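You operate a simulated robot arm through the tools that you are given. There is no shell and no other tool.

The job below is to be done with a simulated robot arm. You get a single attempt, and the scene is never put back.

## Task
Put things in order on the long white table. At the end: the blue seal pack from the long white table stands on top of the grey box; the white leak spray bottle stands where the silver wipes tin stood; the silver wipes tin stands where the green round brush stood; the green round brush stands where the blue seal pack stood; whatever was shut is shut again. Leave all else as you found it, and nothing knocked over.

Only the result counts: the job must be done as asked and must still hold three seconds after the hand-in. Knocking over, shifting, dropping, spilling or breaking anything else fails it. A push-on lid holds only when it is set on centred and level and pressed home; a screw cap is set on level and turned clockwise until tight.

## Robot
A 7-joint arm with a two-finger gripper, fixed in place. Base frame: the origin is at the foot of the arm, x ahead of it, y to its left, z up; the work surface is at about z = 0. Readings come in m, rad, newtons and seconds.
With the tool pointing down near the work surface it reaches from about 0.16 to 0.38 m from the base axis. Its first joint turns from -1.257 to 1.257 rad. Payload 0.6 kg.
The TCP is the grasp point between the finger pads, 0.022 m short of the fingertips. In the tool frame z runs along the fingers and y along their closing line. The gripper opens to 0.092 m; its body begins 0.065 m behind the TCP.
Orientation is told as [roll, pitch, yaw] about the base's x, y, z axes, in that order, counted from this pose: with the fingers straight down and closing along the base's y, the tool's x points along the base's -x, its y along +y and its z along -z.

## Interface
- The arm moves only by the tool step_arm. Its argument "increments" is a list of rows, each a list of 3 entries, a list of its own where there are three numbers: the finger opening in m, from 0 to 0.092, then the shift along the base's x, y, z in m, then the turn, a rotation vector about the base's x, y, z in rad. In form: [[gripper, [x, y, z], [wx, wy, wz]], ...]. A call has 1 to 20 rows; each row is the pose to reach, as a shift and turn from the pose commanded when the call began. A row lasts 0.2 s, in which the tool goes at most 0.05 m and 0.15 rad; a call with a longer step from one row to the next is refused whole, and so is a gripper value outside its range. A pose out of reach is approached as far as the arm can. The call stops where the force on the tool passes 40 N (or 10 N more than at its start, if that is more) or the arm is blocked; 0.2 s more then pass. The fingers move at their own pace (about 0.0599 m/s each) and stop on an object; they squeeze with about 26 N. The grip force told is the motor's: it shows also when the fingers shut on nothing. Time passes only in rows, and 0.2 s behind the last, so rows that repeat a pose let the fingers close. The reply holds the time, the measured pose of the TCP, the force on the tool along the base axes, the opening and the grip force, in the units named above and with some noise, with the torque about the TCP (base axes, N m) and any sound that the robot's microphone picked up.
- Cameras (640 x 400 px; columns grow to the right, rows downward): "scene" is fixed at [0.0513, -0.2653, 0.4141]; the picture's right is [0.83, -0.56, 0.00], its down [-0.27, -0.40, -0.88] and it looks along [0.49, 0.73, -0.48] (base axes); focal length 214 px, centre (320, 200). "wrist" rides on the gripper at [0.071, 0.019, -0.102] in the tool frame; the picture's right is [-0.26, 0.96, 0.00], its down [-0.75, -0.21, -0.63] and it looks along [-0.60, -0.16, 0.78] (tool axes); focal length 280 px, centre (320, 200). There is no depth. A picture from a camera that has moved, and an enlarged one, comes with that camera's place and axes in the base frame and with its lens.
- capture(camera): a new picture of that camera. The clock stands still meanwhile.
- close_up(camera, box): a new picture of the part [left, top, right, bottom] of that camera's present view, enlarged. The clock stands still meanwhile.
- finish_job(): hands the job in; it is judged then, once.

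Places have to be worked out from the pictures, the camera data and where the tool is seen. Open the gripper and draw the arm clear of the work before you hand the job in, unless the task says otherwise.

The tools are called after "Request:" as a command line: name --argument value ..., lists and objects as JSON in quotes. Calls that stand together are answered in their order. step_arm: Moves the arm, as the interface text tells. Its arguments: {"type":"object","properties":{"increments":{"type":"array","items":{"type":"array"}}},"required":["increments"]} The other tools are called the same way: capture (camera) takes a picture; close_up (camera, box) takes an enlarged picture of a part of a camera's view; finish_job () hands the job in.

At the start:

```text
t: 0.0
tool_pos: [0.2367, 0.0596, 0.2936]
ee_rot: [0.002, -0.001, 0.0]
wrist_force: [-0.4, 0.1, -0.5]
wrist_torque: [-0.03, 0.01, -0.03]
grip_width: 0.092
gripper_force: 0.2
```

scene: 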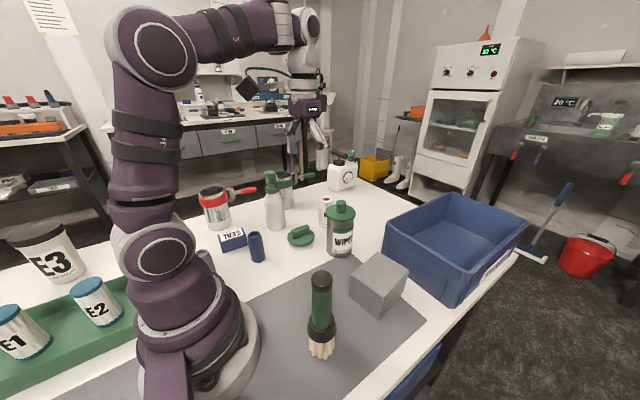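
wrist: 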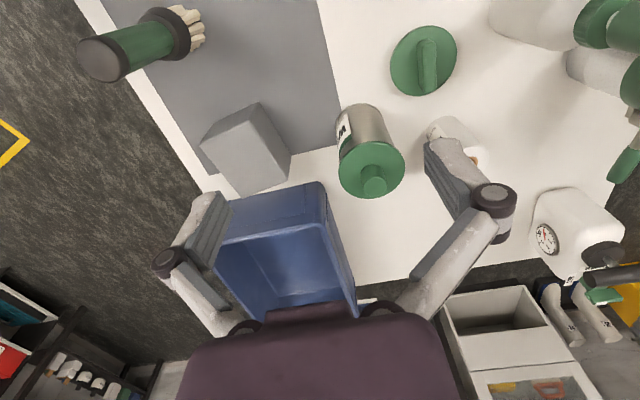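

I begin by looking at the scene closely to identify the objects: blue seal pack, grey box, white spray bottle, wipes tin and green brush.

Request:
close_up --camera "scene" --box '[180, 150, 380, 275]'

Request:
close_up --camera "scene" --box '[270, 230, 430, 370]'

Request:
capture --camera "wrist"

```text
3.20 times, centred on (280, 212) of scene
camera zoom: at [0.0513, -0.2653, 0.4141], right [0.83, -0.56, 0.0], down [-0.27, -0.4, -0.88], along [0.49, 0.73, -0.48], focal length 686 px, centre (448, 160)
```

zoom: 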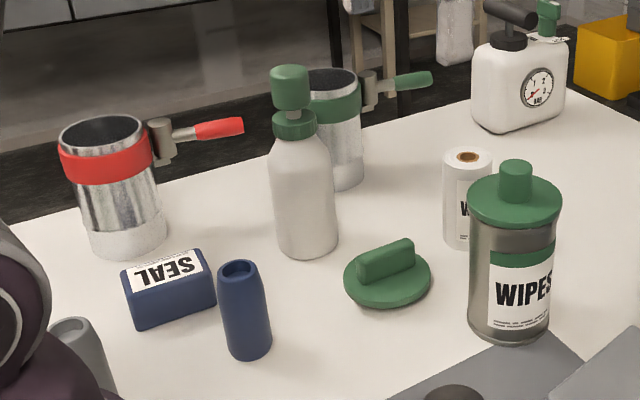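

```text
2.86 times, centred on (350, 300) of scene
camera zoom: at [0.0513, -0.2653, 0.4141], right [0.83, -0.56, 0.0], down [-0.27, -0.4, -0.88], along [0.49, 0.73, -0.48], focal length 613 px, centre (234, -86)
```

zoom: 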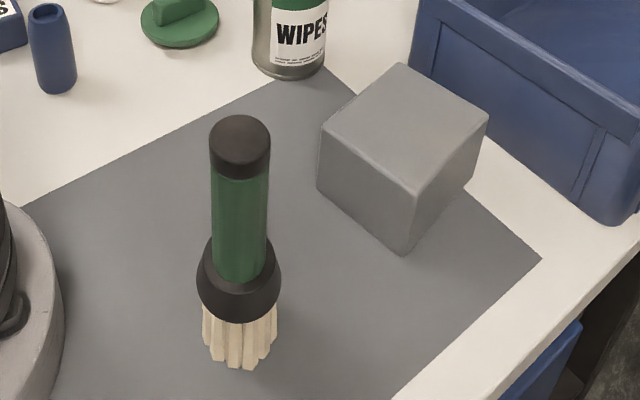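

```text
taken
camera wrist: at [0.164, 0.0782, 0.3956], right [0.26, 0.96, 0.0], down [0.75, -0.21, 0.62], along [0.6, -0.16, -0.78], focal length 280 px, centre (320, 200)
```

wrist: 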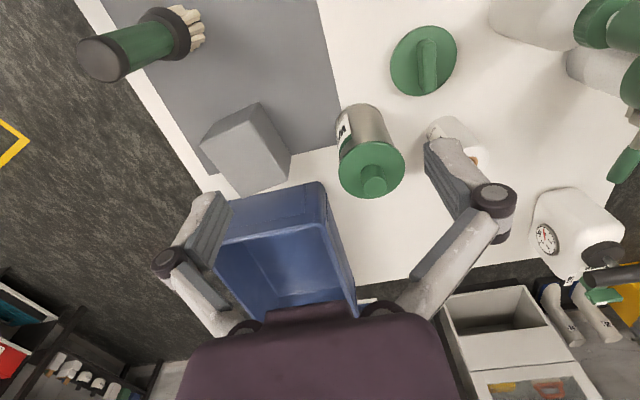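

The scene shows the seal pack by the red pot, a green-capped bottle, the wipes tin, and the upright brush near the arm. I zoom in further to confirm labels and measure edges.

Request:
close_up --camera "scene" --box '[210, 165, 310, 270]'

Request:
close_up --camera "scene" --box '[300, 180, 380, 265]'

Request:
close_up --camera "scene" --box '[230, 40, 360, 190]'

Request:
close_up --camera "wrist" --box '[320, 0, 640, 220]'

```text
3.81 times, centred on (260, 218) of scene
camera zoom: at [0.0513, -0.2653, 0.4141], right [0.83, -0.56, 0.0], down [-0.27, -0.4, -0.88], along [0.49, 0.73, -0.48], focal length 817 px, centre (549, 133)
```

zoom: 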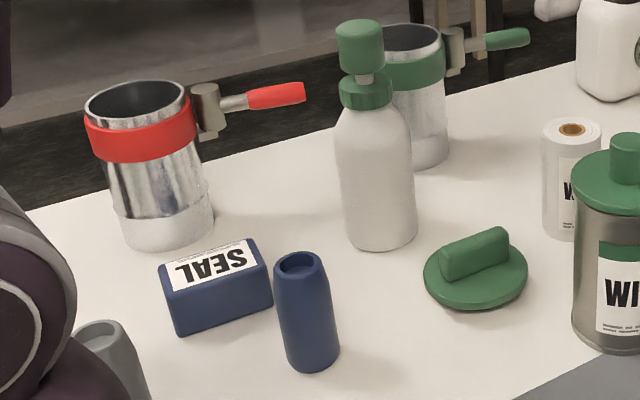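

```text
4.71 times, centred on (340, 222) of scene
camera zoom: at [0.0513, -0.2653, 0.4141], right [0.83, -0.56, 0.0], down [-0.27, -0.4, -0.88], along [0.49, 0.73, -0.48], focal length 1009 px, centre (226, 94)
```

zoom: 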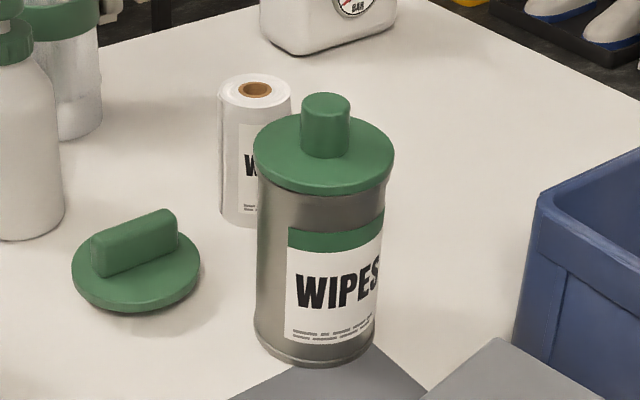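

```text
2.67 times, centred on (295, 115) of scene
camera zoom: at [0.0513, -0.2653, 0.4141], right [0.83, -0.56, 0.0], down [-0.27, -0.4, -0.88], along [0.49, 0.73, -0.48], focal length 572 px, centre (387, 427)
```

zoom: 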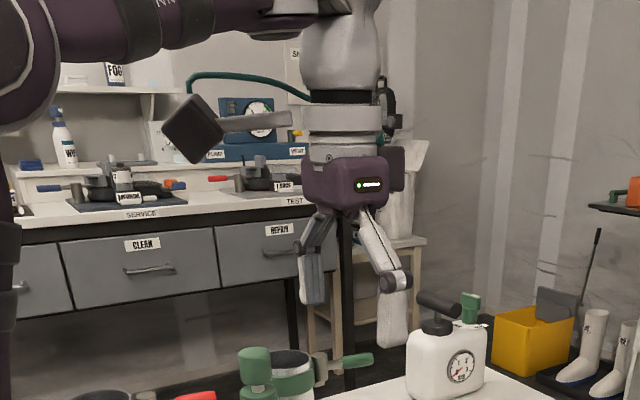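

```text
1.82 times, centred on (480, 110) of wrist
camera zoom: at [0.164, 0.0782, 0.3956], right [0.26, 0.96, 0.0], down [0.75, -0.21, 0.62], along [0.6, -0.16, -0.78], focal length 510 px, centre (29, 364)
```

zoom: 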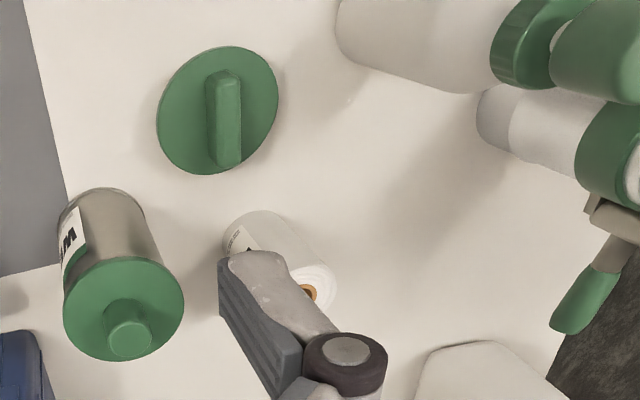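

The seal pack sits at about (0.113, 0.279), 65x45x36 mm; the tin at (0.356, 0.092); the brush at about (0.166, -0.096); the bottle at about (0.256, 0.300). I move high above the pack to look with the wrist camera.

Request:
step_arm --increments '[[0.092, [-0.02, 0.035, 0], [0, 0, 0]], [0.092, [-0.04, 0.07, 0], [0, 0, 0]], [0.092, [-0.06, 0.105, 0], [0, 0, 0]], [0.092, [-0.08, 0.14, 0], [0, 0, 0]], [0.092, [-0.1, 0.17, 0], [0, 0, 0]], [0.092, [-0.115, 0.195, 0], [0, 0, 0]], [0.092, [-0.123, 0.219, 0], [0, 0, -0.11]], [0.092, [-0.123, 0.219, 0], [0, 0, -0.11]]]'

Request:
capture --camera "wrist"

Request:
capture --camera "scene"

```text
t: 1.8
tool_pos: [0.1143, 0.2798, 0.292]
ee_rot: [0.0, -0.001, -0.112]
wrist_force: [0.3, -0.4, -0.4]
wrist_torque: [-0.02, 0.04, 0.02]
grip_width: 0.0919
gripper_force: 0.0
```

```text
taken
camera wrist: at [0.0463, 0.3058, 0.3942], right [0.37, 0.93, 0.0], down [0.73, -0.29, 0.62], along [0.58, -0.23, -0.78], focal length 280 px, centre (320, 200)
```

wrist: 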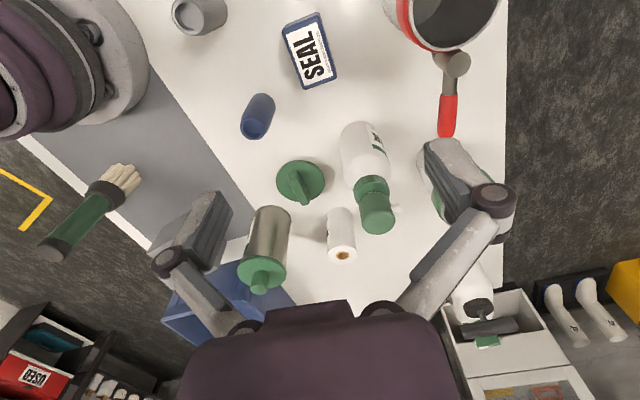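

```text
taken
```

scene: 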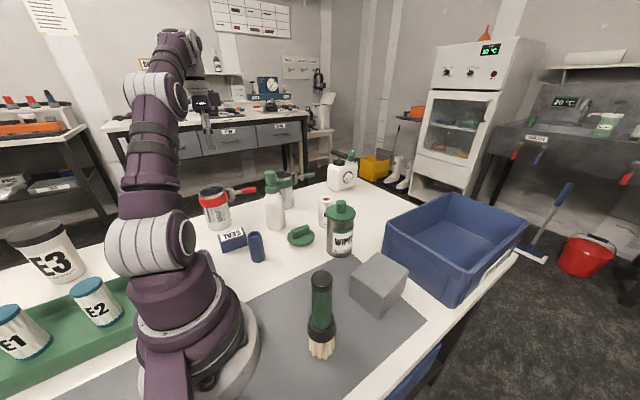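

The wrist view shows the pack, bottle and tin well. I zoom in on the pack and on the bottle's label for accurate places.

Request:
close_up --camera "wrist" --box '[220, 0, 380, 110]'

Request:
close_up --camera "wrist" --box '[230, 100, 420, 300]'

Request:
close_up --camera "wrist" --box '[0, 120, 220, 280]'

```text
3.64 times, centred on (300, 55) of wrist
camera zoom: at [0.0463, 0.3058, 0.3942], right [0.37, 0.93, 0.0], down [0.73, -0.29, 0.62], along [0.58, -0.23, -0.78], focal length 1020 px, centre (393, 727)
```

zoom: 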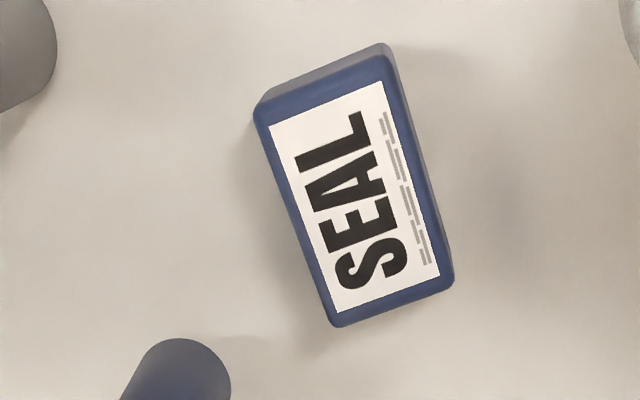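

```text
2.00 times, centred on (325, 200) of wrist
camera zoom: at [0.0463, 0.3058, 0.3942], right [0.37, 0.93, 0.0], down [0.73, -0.29, 0.62], along [0.58, -0.23, -0.78], focal length 561 px, centre (310, 200)
```

zoom: 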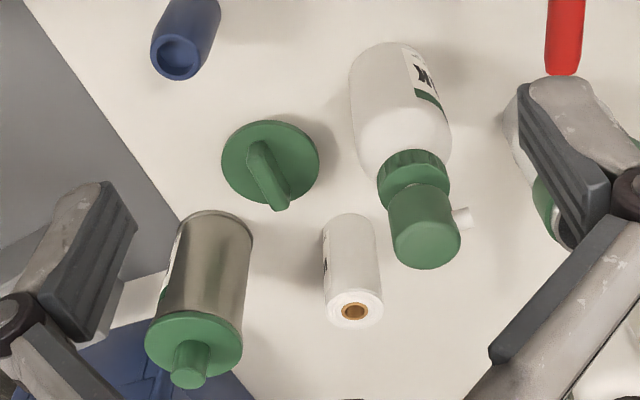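

```text
2.50 times, centred on (110, 200) of wrist
camera zoom: at [0.0463, 0.3058, 0.3942], right [0.37, 0.93, 0.0], down [0.73, -0.29, 0.62], along [0.58, -0.23, -0.78], focal length 701 px, centre (845, 200)
```

zoom: 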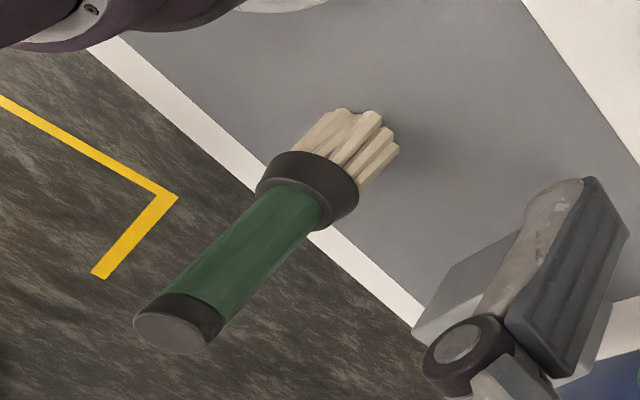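

Pack centre works out to about (0.109, 0.270), top z ≈ 0.04, yaw ≈ -0.05. I narrow the fingers to 0.066, align, and go down to z ≈ 0.12 to check the alignment.

Request:
step_arm --increments '[[0.07, [-0.0047, -0.0086, -0.03], [0, 0, 0.065]], [0.066, [-0.0047, -0.0086, -0.07], [0, 0, 0.065]], [0.066, [-0.0047, -0.0086, -0.11], [0, 0, 0.065]], [0.066, [-0.0047, -0.0086, -0.15], [0, 0, 0.065]], [0.066, [-0.0047, -0.0086, -0.174], [0, 0, 0.065]], [0.066, [-0.0047, -0.0086, -0.174], [0, 0, 0.065]]]'

Request:
capture --camera "wrist"

Request:
close_up --camera "scene" --box '[140, 120, 320, 290]'

```text
t: 3.2
tool_pos: [0.1082, 0.2686, 0.1193]
ee_rot: [0.003, 0.0, -0.046]
wrist_force: [0.2, 0.0, -0.7]
wrist_torque: [0.01, -0.04, 0.04]
grip_width: 0.0658
gripper_force: 0.0
```

```text
taken
camera wrist: at [0.037, 0.2903, 0.2215], right [0.31, 0.95, 0.0], down [0.74, -0.24, 0.62], along [0.6, -0.19, -0.78], focal length 280 px, centre (320, 200)
```

wrist: 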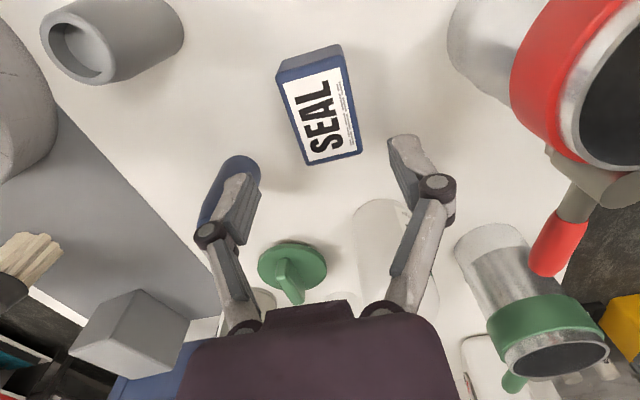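

```text
2.35 times, centred on (230, 205) of scene
camera zoom: at [0.0513, -0.2653, 0.4141], right [0.83, -0.56, 0.0], down [-0.27, -0.4, -0.88], along [0.49, 0.73, -0.48], focal length 505 px, centre (532, 188)
```

zoom: 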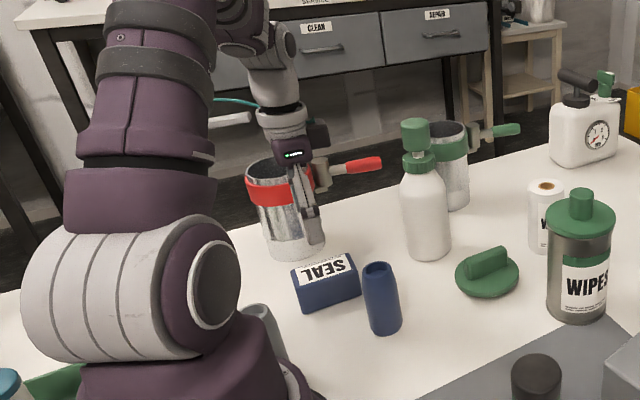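

The pack's top centre projects to (0.1087, 0.268), right under the TCP. I descend to z ≈ 0.032 and close on it.

Request:
step_arm --increments '[[0.066, [0, -0.0005, -0.04], [0, 0, 0]], [0.066, [0, -0.0005, -0.07], [0, 0, 0]], [0.066, [0, -0.0005, -0.0875], [0, 0, 0]], [0.066, [0, -0.0005, -0.0875], [0, 0, 0]], [0.03, [0, -0.0005, -0.0875], [0, 0, 0]], [0.03, [0, -0.0005, -0.0875], [0, 0, 0]], [0.03, [0, -0.0005, -0.0875], [0, 0, 0]]]'

Request:
capture --camera "wrist"

```text
t: 4.8
tool_pos: [0.107, 0.2679, 0.0325]
ee_rot: [0.003, 0.0, -0.045]
wrist_force: [-0.8, 0.0, -0.5]
wrist_torque: [0.0, -0.02, 0.01]
grip_width: 0.0445
gripper_force: 25.7
```

```text
taken
camera wrist: at [0.0369, 0.2894, 0.1343], right [0.31, 0.95, 0.0], down [0.74, -0.24, 0.62], along [0.6, -0.19, -0.78], focal length 280 px, centre (320, 200)
```

wrist: 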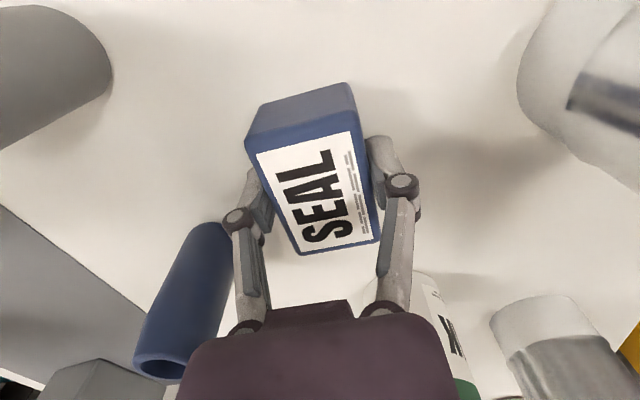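

The pack is held (0.0445 m, 25.7 N). I lift it straight up to carry height.

Request:
step_arm --increments '[[0.03, [0, 0, 0.03], [0, 0, 0]], [0.03, [0, 0, 0.07], [0, 0, 0]], [0.03, [0, 0, 0.11], [0, 0, 0]], [0.03, [0, 0, 0.15], [0, 0, 0]], [0.03, [0, 0, 0.19], [0, 0, 0]], [0.03, [0, 0, 0.22], [0, 0, 0]], [0.03, [0, 0, 0.24], [0, 0, 0]]]'

Request:
capture --camera "wrist"

Request:
capture --camera "scene"

```text
t: 6.4
tool_pos: [0.1106, 0.2682, 0.2721]
ee_rot: [0.001, -0.002, -0.046]
wrist_force: [0.9, 0.4, -0.9]
wrist_torque: [0.02, 0.04, 0.0]
grip_width: 0.0299
gripper_force: 0.1
```

```text
taken
camera wrist: at [0.0399, 0.2899, 0.3736], right [0.31, 0.95, 0.0], down [0.74, -0.24, 0.63], along [0.6, -0.19, -0.78], focal length 280 px, centre (320, 200)
```

wrist: 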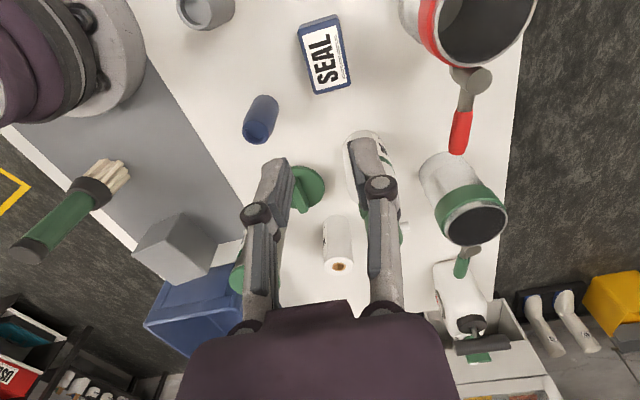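

```text
taken
```

scene: 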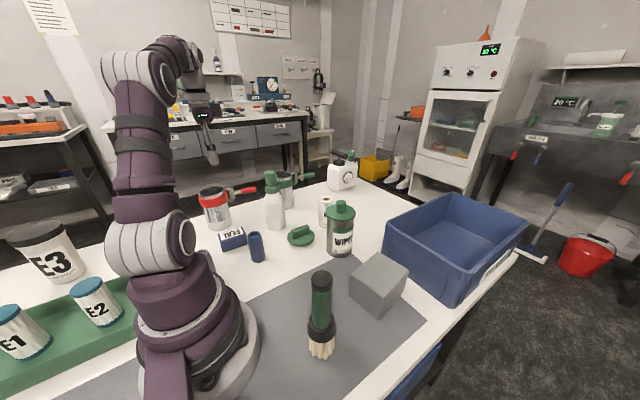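

The fingers have closed to 0.030: the pack slipped and stayed behind on the table. I look closely to see where it lies now and whether anything else moved.

Request:
close_up --camera "wrist" --box '[220, 0, 420, 140]'

Request:
close_up --camera "scene" --box '[180, 60, 300, 270]'

```text
2.86 times, centred on (320, 70) of wrist
camera zoom: at [0.0399, 0.2899, 0.3736], right [0.31, 0.95, 0.0], down [0.74, -0.24, 0.63], along [0.6, -0.19, -0.78], focal length 801 px, centre (320, 571)
```

zoom: 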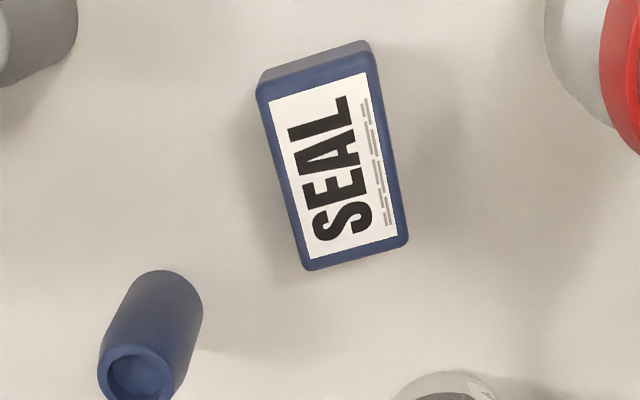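

```text
1.90 times, centred on (240, 165) of scene
camera zoom: at [0.0513, -0.2653, 0.4141], right [0.83, -0.56, 0.0], down [-0.27, -0.4, -0.88], along [0.49, 0.73, -0.48], focal length 408 px, centre (472, 267)
```

zoom: 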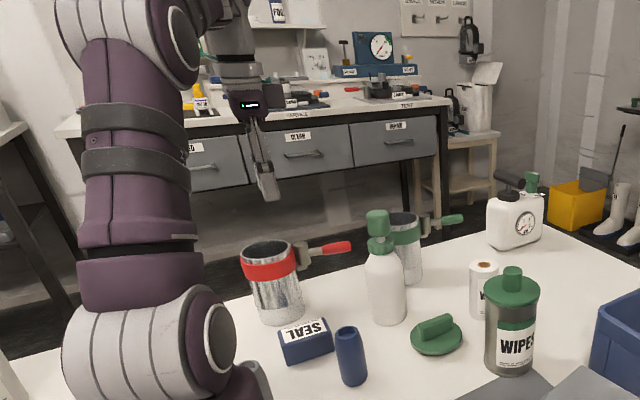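

The pack stayed essentially in place, centred near (0.110, 0.271) and upright. I reopen, go down again to check alignment, and then grip lower, since the earlier grip caught only its upper part.

Request:
step_arm --increments '[[0.05, [0, 0.0, -0.03], [0, 0, 0]], [0.066, [0.0, 0.0, -0.07], [0, 0, 0]], [0.066, [0.0, 0.0, -0.11], [0, 0, 0]], [0.066, [0.0, 0.0, -0.15], [0, 0, 0]], [0.066, [0.0, 0.0, -0.17], [0, 0, 0]], [0.066, [0.0, 0.0, -0.17], [0, 0, 0]]]'

Request:
close_up --camera "wrist" --box '[180, 20, 480, 260]'

```text
t: 7.8
tool_pos: [0.1077, 0.2682, 0.1009]
ee_rot: [0.002, -0.001, -0.045]
wrist_force: [-0.4, 0.2, 0.3]
wrist_torque: [-0.03, -0.02, 0.03]
grip_width: 0.0659
gripper_force: 0.1
```

```text
1.67 times, centred on (330, 140) of wrist
camera zoom: at [0.0367, 0.2903, 0.2029], right [0.31, 0.95, 0.0], down [0.74, -0.24, 0.62], along [0.6, -0.19, -0.78], focal length 467 px, centre (303, 300)
```

zoom: 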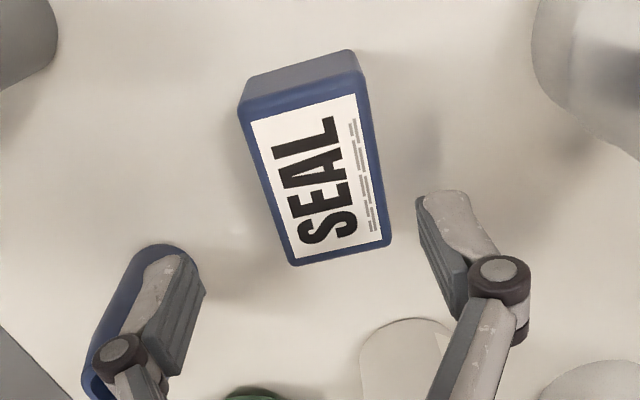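

The pack's centre is now about (0.110, 0.275). I shift over it, descend to z ≈ 0.027, close firmly and lift only 2 cm slowly to test the grip.

Request:
step_arm --increments '[[0.066, [0.0015, 0.006, -0.03], [0, 0, 0]], [0.066, [0.0015, 0.006, -0.06], [0, 0, 0]], [0.066, [0.0015, 0.006, -0.074], [0, 0, 0]], [0.066, [0.0015, 0.006, -0.074], [0, 0, 0]], [0.0, [0.0015, 0.006, -0.074], [0, 0, 0]], [0.0, [0.0015, 0.006, -0.074], [0, 0, 0]], [0.0, [0.0015, 0.006, -0.074], [0, 0, 0]], [0.0, [0.0015, 0.006, -0.074], [0, 0, 0]], [0.0, [0.0015, 0.006, -0.074], [0, 0, 0]]]'

Request:
capture --camera "wrist"

Request:
close_up --camera "scene" --box '[180, 120, 300, 270]'

```text
t: 9.8
tool_pos: [0.1116, 0.2747, 0.0261]
ee_rot: [0.0, -0.002, -0.044]
wrist_force: [0.6, 0.2, 0.6]
wrist_torque: [0.04, -0.03, 0.01]
grip_width: 0.0444
gripper_force: 26.0
```

```text
taken
camera wrist: at [0.0398, 0.2957, 0.1298], right [0.31, 0.95, 0.0], down [0.74, -0.24, 0.62], along [0.6, -0.19, -0.78], focal length 280 px, centre (320, 200)
```

wrist: 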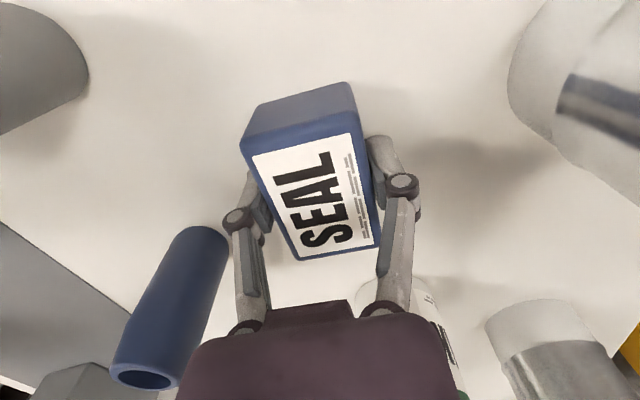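

```text
2.67 times, centred on (240, 195) of scene
camera zoom: at [0.0513, -0.2653, 0.4141], right [0.83, -0.56, 0.0], down [-0.27, -0.4, -0.88], along [0.49, 0.73, -0.48], focal length 572 px, centre (533, 213)
```

zoom: 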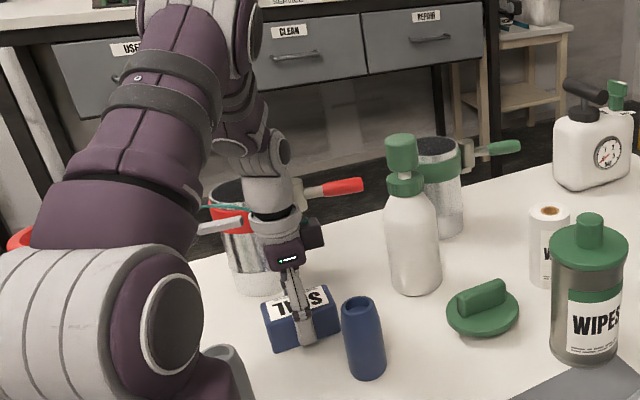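

Gripped at 0.0444 m with 26 N at z ≈ 0.027. I lift slowly by 2.5 cm in small steps.

Request:
step_arm --increments '[[0.0, [0, 0, 0.004], [0, 0, 0]], [0.0, [0, 0, 0.008], [0, 0, 0]], [0.0, [0, 0, 0.012], [0, 0, 0]], [0.0, [0, 0, 0.016], [0, 0, 0]], [0.0, [0, 0, 0.02], [0, 0, 0]], [0.0, [0, 0, 0.025], [0, 0, 0]]]'

Request:
capture --camera "wrist"

Request:
close_up --camera "scene" --box '[180, 120, 300, 270]'

```text
t: 11.2
tool_pos: [0.1101, 0.2763, 0.0533]
ee_rot: [0.001, 0.0, -0.045]
wrist_force: [-0.6, 0.8, -0.8]
wrist_torque: [0.01, 0.0, 0.0]
grip_width: 0.0443
gripper_force: 25.5
```

```text
taken
camera wrist: at [0.0387, 0.2983, 0.1555], right [0.31, 0.95, 0.0], down [0.74, -0.24, 0.62], along [0.6, -0.19, -0.78], focal length 280 px, centre (320, 200)
```

wrist: 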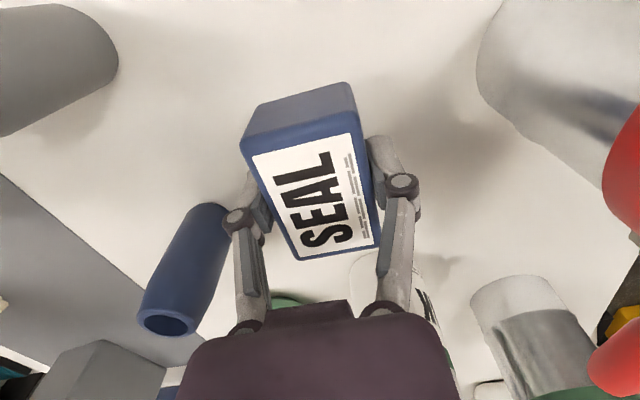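

```text
2.67 times, centred on (240, 195) of scene
camera zoom: at [0.0513, -0.2653, 0.4141], right [0.83, -0.56, 0.0], down [-0.27, -0.4, -0.88], along [0.49, 0.73, -0.48], focal length 572 px, centre (533, 213)
```

zoom: 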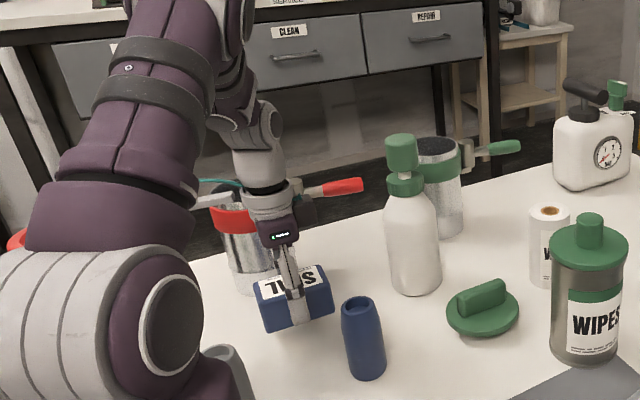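

The pack is lifted and held still in the fingers. I keep raising it gently to carry height.

Request:
step_arm --increments '[[0.0, [0, 0, 0.008], [0, 0, 0]], [0.0, [0, 0, 0.02], [0, 0, 0]], [0.0, [0, 0, 0.035], [0, 0, 0]], [0.0, [0, 0, 0.05], [0, 0, 0]], [0.0, [0, 0, 0.07], [0, 0, 0]], [0.0, [0, 0, 0.09], [0, 0, 0]], [0.0, [0, 0, 0.11], [0, 0, 0]], [0.0, [0, 0, 0.13], [0, 0, 0]], [0.0, [0, 0, 0.15], [0, 0, 0]], [0.0, [0, 0, 0.17], [0, 0, 0]], [0.0, [0, 0, 0.185], [0, 0, 0]], [0.0, [0, 0, 0.19], [0, 0, 0]]]'

Request:
capture --camera "wrist"

```text
t: 13.8
tool_pos: [0.11, 0.2775, 0.2425]
ee_rot: [0.003, 0.0, -0.047]
wrist_force: [-0.6, 0.6, -0.3]
wrist_torque: [-0.01, 0.0, -0.02]
grip_width: 0.0439
gripper_force: 26.4
```

```text
taken
camera wrist: at [0.0391, 0.2982, 0.3449], right [0.31, 0.95, 0.0], down [0.74, -0.24, 0.63], along [0.6, -0.19, -0.78], focal length 280 px, centre (320, 200)
```

wrist: 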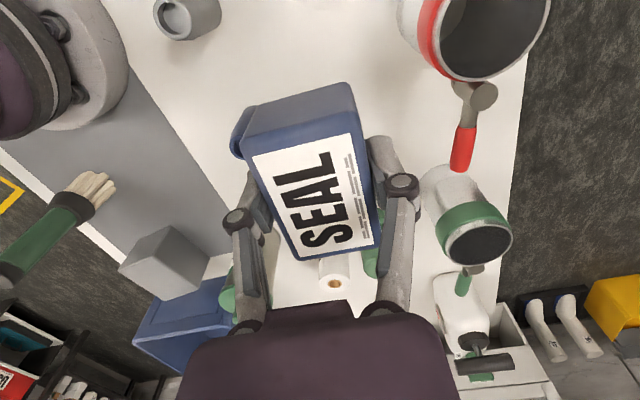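

The pack holds steady at 0.044 m. I carry it over toward the grey box, stopping short to measure the box from above.

Request:
step_arm --increments '[[0.0, [0.005, -0.01, 0.005], [0, 0, 0]], [0.0, [0.015, -0.03, 0.01], [0, 0, 0.01]], [0.0, [0.028, -0.055, 0.015], [0, 0, 0.02]], [0.0, [0.041, -0.081, 0.017], [0, 0, 0.03]], [0.0, [0.054, -0.107, 0.017], [0, 0, 0.04]], [0.0, [0.067, -0.133, 0.017], [0, 0, 0.05]], [0.0, [0.08, -0.159, 0.017], [0, 0, 0.06]], [0.0, [0.093, -0.185, 0.017], [0, 0, 0.06]], [0.0, [0.106, -0.211, 0.017], [0, 0, 0.06]], [0.0, [0.119, -0.237, 0.017], [0, 0, 0.06]], [0.0, [0.13, -0.258, 0.017], [0, 0, 0.06]], [0.0, [0.137, -0.271, 0.017], [0, 0, 0.06]], [0.0, [0.14, -0.276, 0.017], [0, 0, 0.06]]]'

Request:
capture --camera "wrist"

Request:
capture --camera "scene"

```text
t: 16.6
tool_pos: [0.2506, -0.0015, 0.2586]
ee_rot: [0.002, 0.0, 0.013]
wrist_force: [0.1, 0.4, -0.5]
wrist_torque: [0.0, -0.01, 0.02]
grip_width: 0.0442
gripper_force: 25.9
```

```text
taken
camera wrist: at [0.1783, 0.0154, 0.3617], right [0.25, 0.97, 0.0], down [0.76, -0.19, 0.63], along [0.61, -0.15, -0.78], focal length 280 px, centre (320, 200)
```

wrist: 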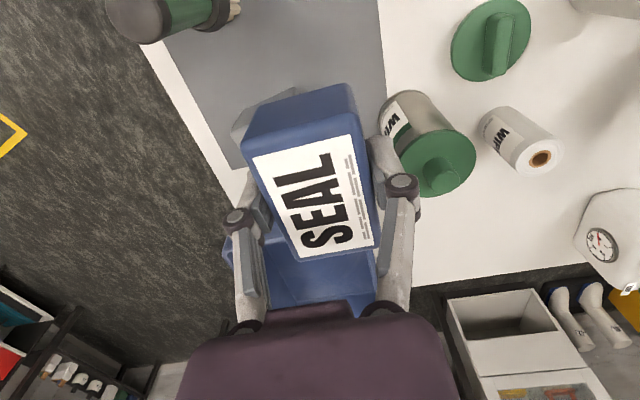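

```text
taken
```

scene: 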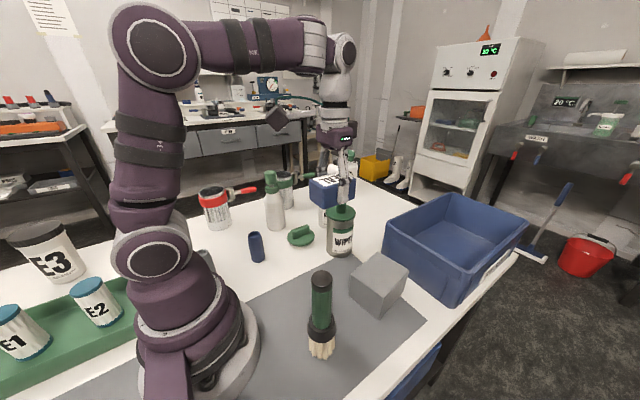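

The held pack hides the box in this view. I shift 0.1 m to the left so the wrist camera sees the whole box beside the pack.

Request:
step_arm --increments '[[0.0, [0, 0.01, 0], [0, 0, 0]], [0.0, [0, 0.035, 0], [0, 0, 0]], [0.0, [0, 0.065, 0], [0, 0, 0]], [0.0, [0, 0.09, 0], [0, 0, 0]], [0.0, [0, 0.1, 0], [0, 0, 0]], [0.0, [0, 0.1, 0], [0, 0, 0]]]'

Request:
capture --camera "wrist"

Request:
close_up --camera "wrist" --box '[80, 60, 280, 260]'

```text
t: 18.0
tool_pos: [0.2492, 0.1002, 0.2578]
ee_rot: [0.001, 0.0, 0.014]
wrist_force: [0.5, 0.1, 0.1]
wrist_torque: [0.02, 0.01, -0.02]
grip_width: 0.0445
gripper_force: 26.4
```

```text
taken
camera wrist: at [0.1773, 0.1185, 0.3616], right [0.25, 0.97, 0.0], down [0.76, -0.2, 0.62], along [0.61, -0.15, -0.78], focal length 280 px, centre (320, 200)
```

wrist: 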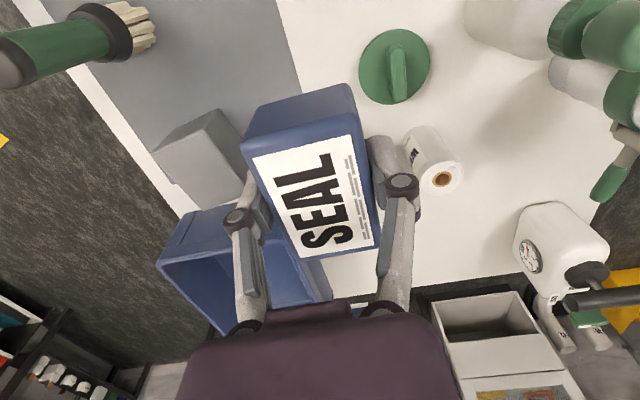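

```text
2.00 times, centred on (180, 160) of wrist
camera zoom: at [0.1773, 0.1185, 0.3616], right [0.25, 0.97, 0.0], down [0.76, -0.2, 0.62], along [0.61, -0.15, -0.78], focal length 561 px, centre (600, 280)
```

zoom: 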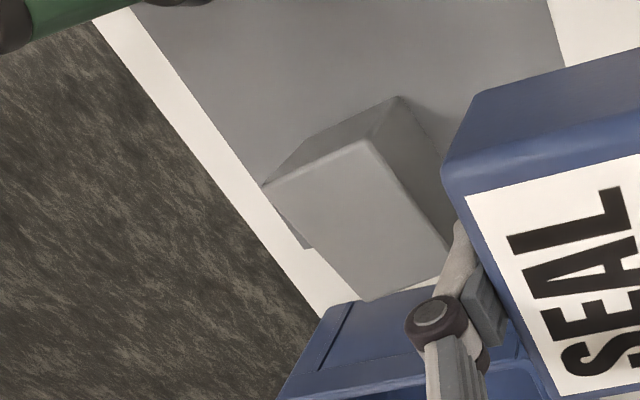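

The box's top centre comes out at about (0.329, -0.071), yaw ≈ 0.135, size 96x72 mm, top z ≈ 0.067. I carry the pack over it, aligned, and go down to a hover at z ≈ 0.12.

Request:
step_arm --increments '[[0.0, [0.005, -0.01, 0], [0, 0, 0.01]], [0.0, [0.016, -0.035, 0], [0, 0, 0.03]], [0.0, [0.03, -0.065, 0], [0, 0, 0.05]], [0.0, [0.045, -0.095, 0], [0, 0, 0.08]], [0.0, [0.06, -0.125, 0], [0, 0, 0.1]], [0.0, [0.072, -0.153, 0], [0, 0, 0.12]], [0.0, [0.078, -0.167, 0], [0, 0, 0.12]], [0.0, [0.079, -0.171, 0], [0, 0, 0.12]], [0.0, [0.079, -0.171, -0.02], [0, 0, 0.12]], [0.0, [0.079, -0.171, -0.05], [0, 0, 0.12]], [0.0, [0.079, -0.171, -0.08], [0, 0, 0.12]], [0.0, [0.079, -0.171, -0.11], [0, 0, 0.12]], [0.0, [0.079, -0.171, -0.13], [0, 0, 0.12]], [0.0, [0.079, -0.171, -0.14], [0, 0, 0.12]], [0.0, [0.079, -0.171, -0.14], [0, 0, 0.12]]]'

Request:
capture --camera "wrist"

Request:
close_up --camera "scene" --box '[310, 160, 450, 330]'

```text
t: 19.6
tool_pos: [0.3272, -0.0603, 0.26]
ee_rot: [-0.003, -0.014, 0.131]
wrist_force: [20.7, -2.5, -36.4]
wrist_torque: [-0.13, -0.08, -0.08]
grip_width: 0.0444
gripper_force: 26.3
out of reach, approached as far as the arm can: row 7
stopped in row 7: the force on the tool passed its limit at 95 N (the readings are from after the stop); the commanded pose is now the measured one
```

```text
taken
camera wrist: at [0.2511, -0.0519, 0.3621], right [0.13, 0.99, 0.0], down [0.76, -0.1, 0.64], along [0.63, -0.08, -0.77], focal length 280 px, centre (320, 200)
```

wrist: 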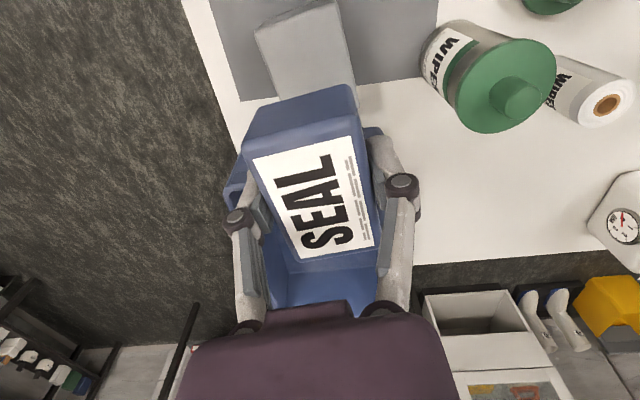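

```text
2.35 times, centred on (380, 245) of scene
camera zoom: at [0.0513, -0.2653, 0.4141], right [0.83, -0.56, 0.0], down [-0.27, -0.4, -0.88], along [0.49, 0.73, -0.48], focal length 505 px, centre (179, 94)
```

zoom: 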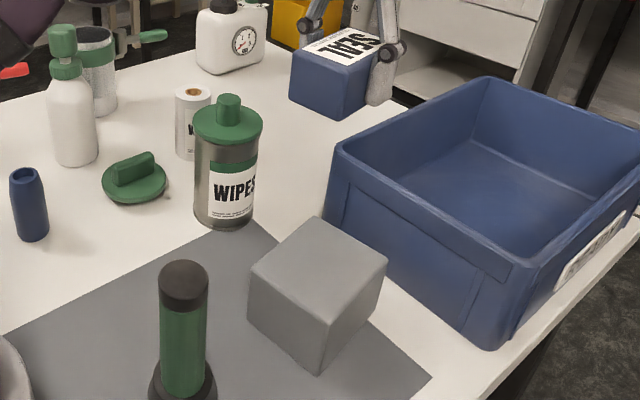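

The arm reached its limit at this height, and the reading shows a large force. I look at the whole scene to see the arm's posture before moving back inward and lower.

Request:
capture --camera "scene"

```text
taken
```

scene: 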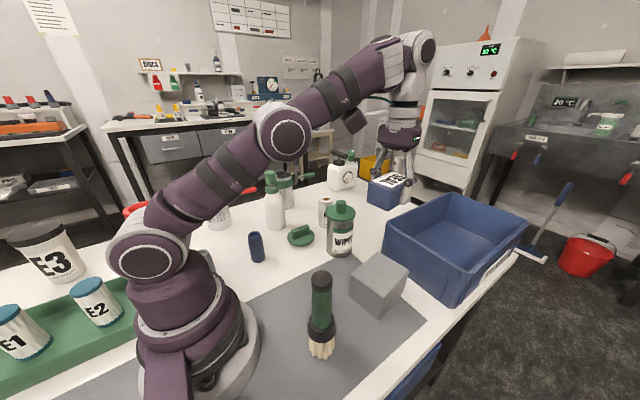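

The arm is simply stretched straight at this height; lower down it reaches further. I pull in, go down, then out over the box at z ≈ 0.14.

Request:
step_arm --increments '[[0.0, [-0.005, 0, -0.005], [0.003, 0.014, 0]], [0.0, [-0.015, 0, -0.015], [0.003, 0.014, 0]], [0.0, [-0.028, 0, -0.03], [0.003, 0.014, 0]], [0.0, [-0.035, -0.003, -0.05], [0.003, 0.014, 0]], [0.0, [-0.035, -0.005, -0.075], [0.003, 0.014, 0]], [0.0, [-0.03, -0.007, -0.095], [0.003, 0.014, 0]], [0.0, [-0.02, -0.009, -0.11], [0.003, 0.014, 0]], [0.0, [-0.01, -0.01, -0.115], [0.003, 0.014, 0]], [0.0, [-0.003, -0.0105, -0.118], [0.003, 0.014, 0]], [0.0, [0.001, -0.0105, -0.12], [0.003, 0.014, 0]], [0.0, [0.001, -0.0105, -0.12], [0.003, 0.014, 0]]]'

Request:
capture --camera "wrist"

Request:
close_up --camera "scene" --box '[310, 160, 450, 330]'

```text
t: 22.0
tool_pos: [0.3248, -0.0731, 0.1414]
ee_rot: [0.005, 0.003, 0.13]
wrist_force: [-0.5, -1.0, -0.2]
wrist_torque: [0.02, -0.03, 0.0]
grip_width: 0.0442
gripper_force: 26.3
```

```text
taken
camera wrist: at [0.2528, -0.063, 0.2434], right [0.13, 0.99, 0.0], down [0.78, -0.11, 0.62], along [0.62, -0.08, -0.78], focal length 280 px, centre (320, 200)
```

wrist: 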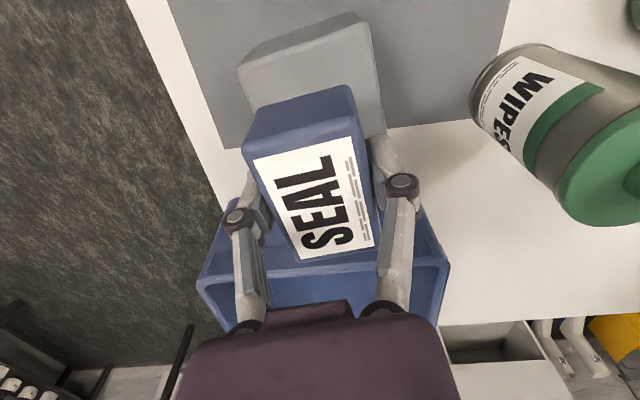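

```text
2.35 times, centred on (380, 245) of scene
camera zoom: at [0.0513, -0.2653, 0.4141], right [0.83, -0.56, 0.0], down [-0.27, -0.4, -0.88], along [0.49, 0.73, -0.48], focal length 505 px, centre (179, 94)
```

zoom: 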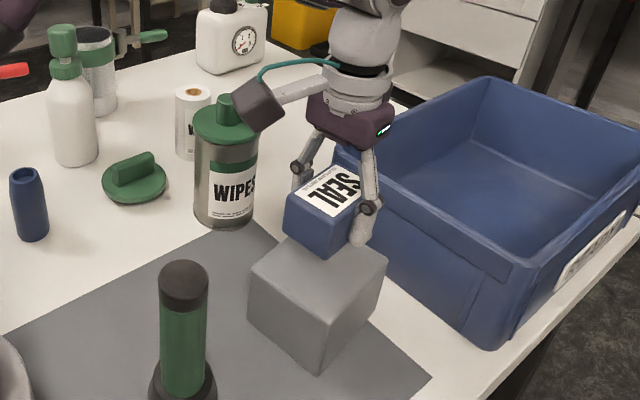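

Now well-placed over the box: its top centre rechecks at (0.329, -0.070). I lower to z ≈ 0.098, just above contact.

Request:
step_arm --increments '[[0.0, [0.001, 0.001, -0.01], [0, 0, 0]], [0.0, [0.001, 0.001, -0.02], [0, 0, 0]], [0.0, [0.001, 0.001, -0.03], [0, 0, 0]], [0.0, [0.001, 0.001, -0.037], [0, 0, 0]], [0.0, [0.001, 0.001, -0.041], [0, 0, 0]], [0.0, [0.001, 0.001, -0.041], [0, 0, 0]]]'

Request:
close_up --camera "scene" --box '[340, 200, 430, 330]'

```text
t: 23.4
tool_pos: [0.3262, -0.0701, 0.1003]
ee_rot: [0.006, 0.005, 0.13]
wrist_force: [-0.5, 1.0, -0.5]
wrist_torque: [-0.03, -0.01, 0.01]
grip_width: 0.0444
gripper_force: 25.6
```

```text
3.08 times, centred on (385, 265) of scene
camera zoom: at [0.0513, -0.2653, 0.4141], right [0.83, -0.56, 0.0], down [-0.27, -0.4, -0.88], along [0.49, 0.73, -0.48], focal length 660 px, centre (120, 0)
```

zoom: 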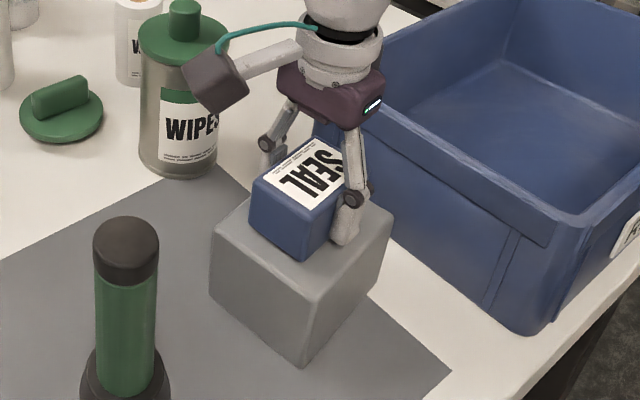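

Nearly touching. I lower in 1 mm steps and watch the vertical force.

Request:
step_arm --increments '[[0.0, [0, 0, -0.001], [0, 0, 0]], [0.0, [0, 0, -0.002], [0, 0, 0]], [0.0, [0, 0, -0.003], [0, 0, 0]], [0.0, [0, 0, -0.003], [0, 0, 0]]]'

Request:
step_arm --increments '[[0.0, [0, 0, -0.001], [0, 0, 0]], [0.0, [0, 0, -0.002], [0, 0, 0]], [0.0, [0, 0, -0.002], [0, 0, 0]]]'

```text
t: 24.4
tool_pos: [0.327, -0.07, 0.0976]
ee_rot: [0.003, 0.002, 0.13]
wrist_force: [-2.9, 0.2, 10.8]
wrist_torque: [-0.02, -0.33, 0.0]
grip_width: 0.0446
gripper_force: 25.7
```

```text
t: 25.2
tool_pos: [0.3286, -0.0708, 0.0941]
ee_rot: [0.002, 0.002, 0.131]
wrist_force: [-1.2, 1.2, 21.5]
wrist_torque: [0.06, 0.04, -0.01]
grip_width: 0.0444
gripper_force: 26.3
```

Contact force of ~21 N upward shows the pack is seated on the box. I relieve the pressure by 2 mm and open the fingers to 0.066.

Request:
step_arm --increments '[[0.0, [0, 0, 0.0015], [0, 0, 0]], [0.0, [0, 0, 0.0025], [0, 0, 0]], [0.05, [0, 0, 0.0025], [0, 0, 0]], [0.06, [0, 0, 0.0025], [0, 0, 0]], [0.066, [0, 0, 0.0025], [0, 0, 0]], [0.066, [0, 0, 0.0025], [0, 0, 0]]]'

Request:
close_up --camera "scene" --box '[340, 200, 430, 330]'

Request:
capture --camera "wrist"

```text
t: 26.6
tool_pos: [0.3264, -0.0709, 0.0968]
ee_rot: [0.006, 0.005, 0.131]
wrist_force: [-1.4, -0.4, -0.3]
wrist_torque: [-0.03, -0.01, 0.01]
grip_width: 0.0661
gripper_force: 0.1
```

```text
3.08 times, centred on (385, 265) of scene
camera zoom: at [0.0513, -0.2653, 0.4141], right [0.83, -0.56, 0.0], down [-0.27, -0.4, -0.88], along [0.49, 0.73, -0.48], focal length 660 px, centre (120, 0)
```

zoom: 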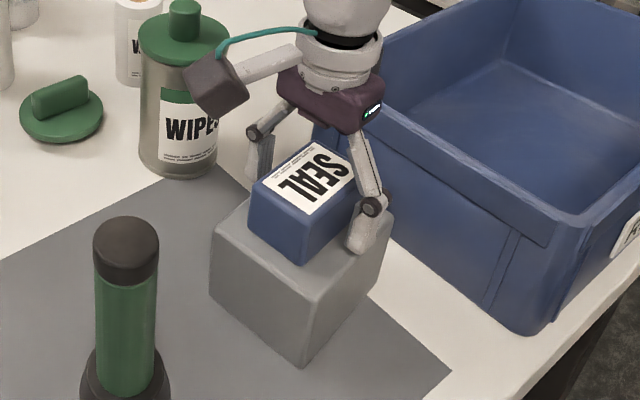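

```text
taken
camera wrist: at [0.2538, -0.0616, 0.1999], right [0.13, 0.99, 0.0], down [0.78, -0.11, 0.62], along [0.62, -0.08, -0.78], focal length 280 px, centre (320, 200)
```

wrist: 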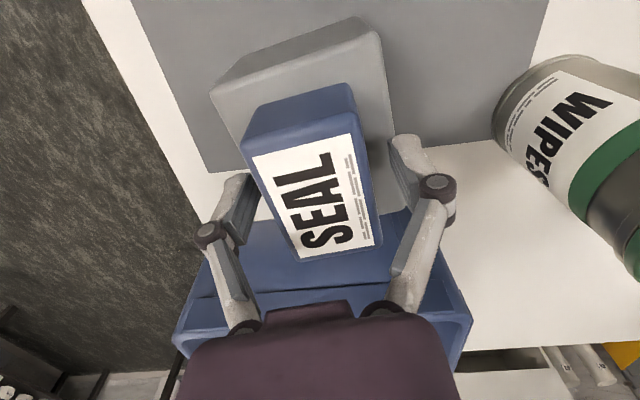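

The pack rests flat and centred on the box. I rise clear and swing back over the brush at a safe height.

Request:
step_arm --increments '[[0.066, [0, 0, 0.01], [0, 0, 0]], [0.066, [0, 0, 0.03], [0, 0, 0]], [0.07, [0, 0, 0.06], [0, 0, 0]], [0.08, [-0.01, 0, 0.09], [0, 0, 0]], [0.09, [-0.03, 0, 0.12], [0, 0, 0]], [0.09, [-0.06, -0.005, 0.145], [0, 0, -0.03]], [0.09, [-0.09, -0.01, 0.165], [0, 0, -0.06]], [0.09, [-0.12, -0.018, 0.165], [0, 0, -0.1]], [0.09, [-0.145, -0.025, 0.165], [0, 0, -0.13]], [0.09, [-0.161, -0.028, 0.165], [0, 0, -0.13]], [0.09, [-0.161, -0.028, 0.165], [0, 0, -0.13]]]'

Request:
capture --camera "wrist"

Request:
capture --camera "scene"

```text
t: 29.0
tool_pos: [0.1661, -0.0975, 0.2622]
ee_rot: [0.005, 0.004, 0.0]
wrist_force: [-0.1, -0.5, -0.5]
wrist_torque: [0.0, -0.03, -0.02]
grip_width: 0.0899
gripper_force: 0.1
```

```text
taken
camera wrist: at [0.0953, -0.0797, 0.3652], right [0.26, 0.97, 0.0], down [0.76, -0.21, 0.62], along [0.6, -0.16, -0.78], focal length 280 px, centre (320, 200)
```

wrist: 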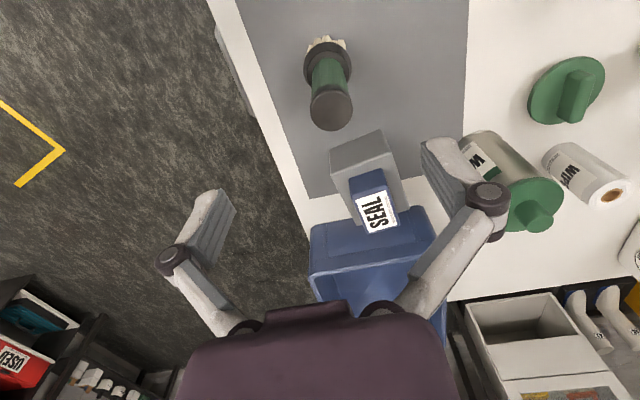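

```text
taken
```

scene: 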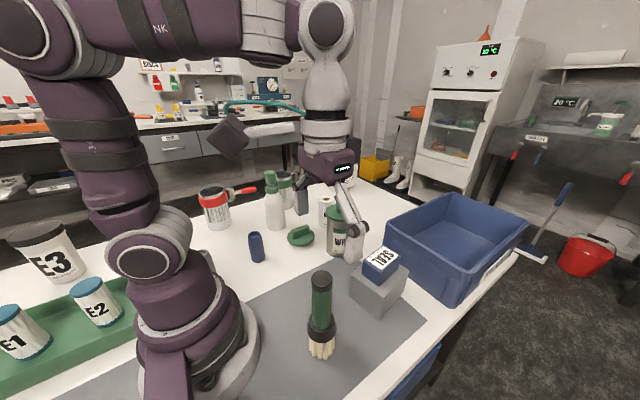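

The brush stands upright at about (0.168, -0.090), top at z ≈ 0.175. I turn the tool by +0.7 so the wrist camera keeps away from the arm's own shoulder, and come down to just above the brush.

Request:
step_arm --increments '[[0.08, [0.001, 0.003, 0], [0, 0, 0.14]], [0.07, [0.002, 0.007, 0], [0, 0, 0.28]], [0.07, [0.002, 0.0075, 0], [0, 0, 0.42]], [0.07, [0.002, 0.0075, 0], [0, 0, 0.56]], [0.07, [0.002, 0.0075, -0.01], [0, 0, 0.7]], [0.07, [0.002, 0.0075, -0.03], [0, 0, 0.7]], [0.07, [0.002, 0.0075, -0.05], [0, 0, 0.7]], [0.07, [0.002, 0.0075, -0.05], [0, 0, 0.7]]]'

Request:
capture --camera "wrist"

Request:
capture --camera "scene"

```text
t: 30.8
tool_pos: [0.169, -0.0912, 0.2132]
ee_rot: [0.005, 0.003, 0.701]
wrist_force: [-0.2, 0.0, 0.3]
wrist_torque: [0.01, 0.01, -0.03]
grip_width: 0.0698
gripper_force: 0.1
```

```text
taken
camera wrist: at [0.1017, -0.1233, 0.3146], right [-0.42, 0.91, 0.0], down [0.71, 0.33, 0.62], along [0.56, 0.26, -0.78], focal length 280 px, centre (320, 200)
```

wrist: 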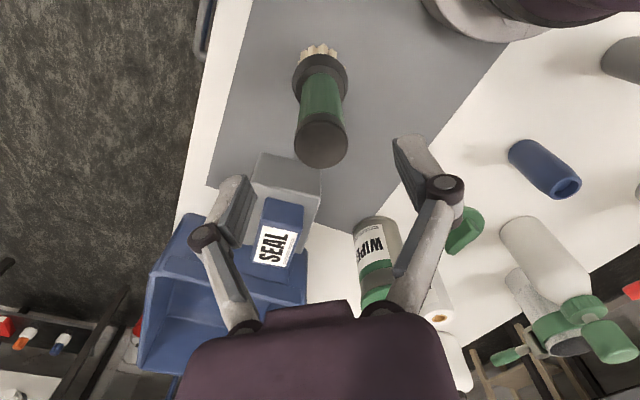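

```text
taken
```

scene: 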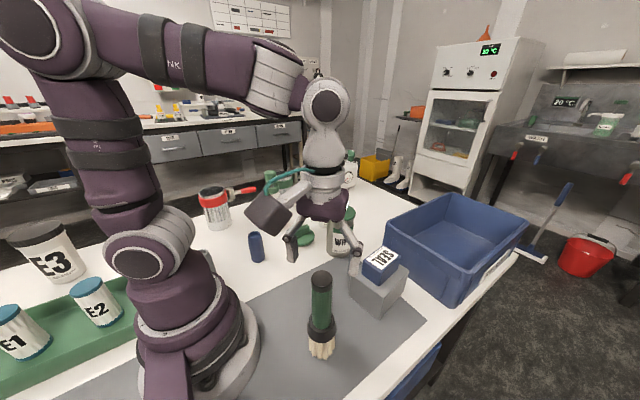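

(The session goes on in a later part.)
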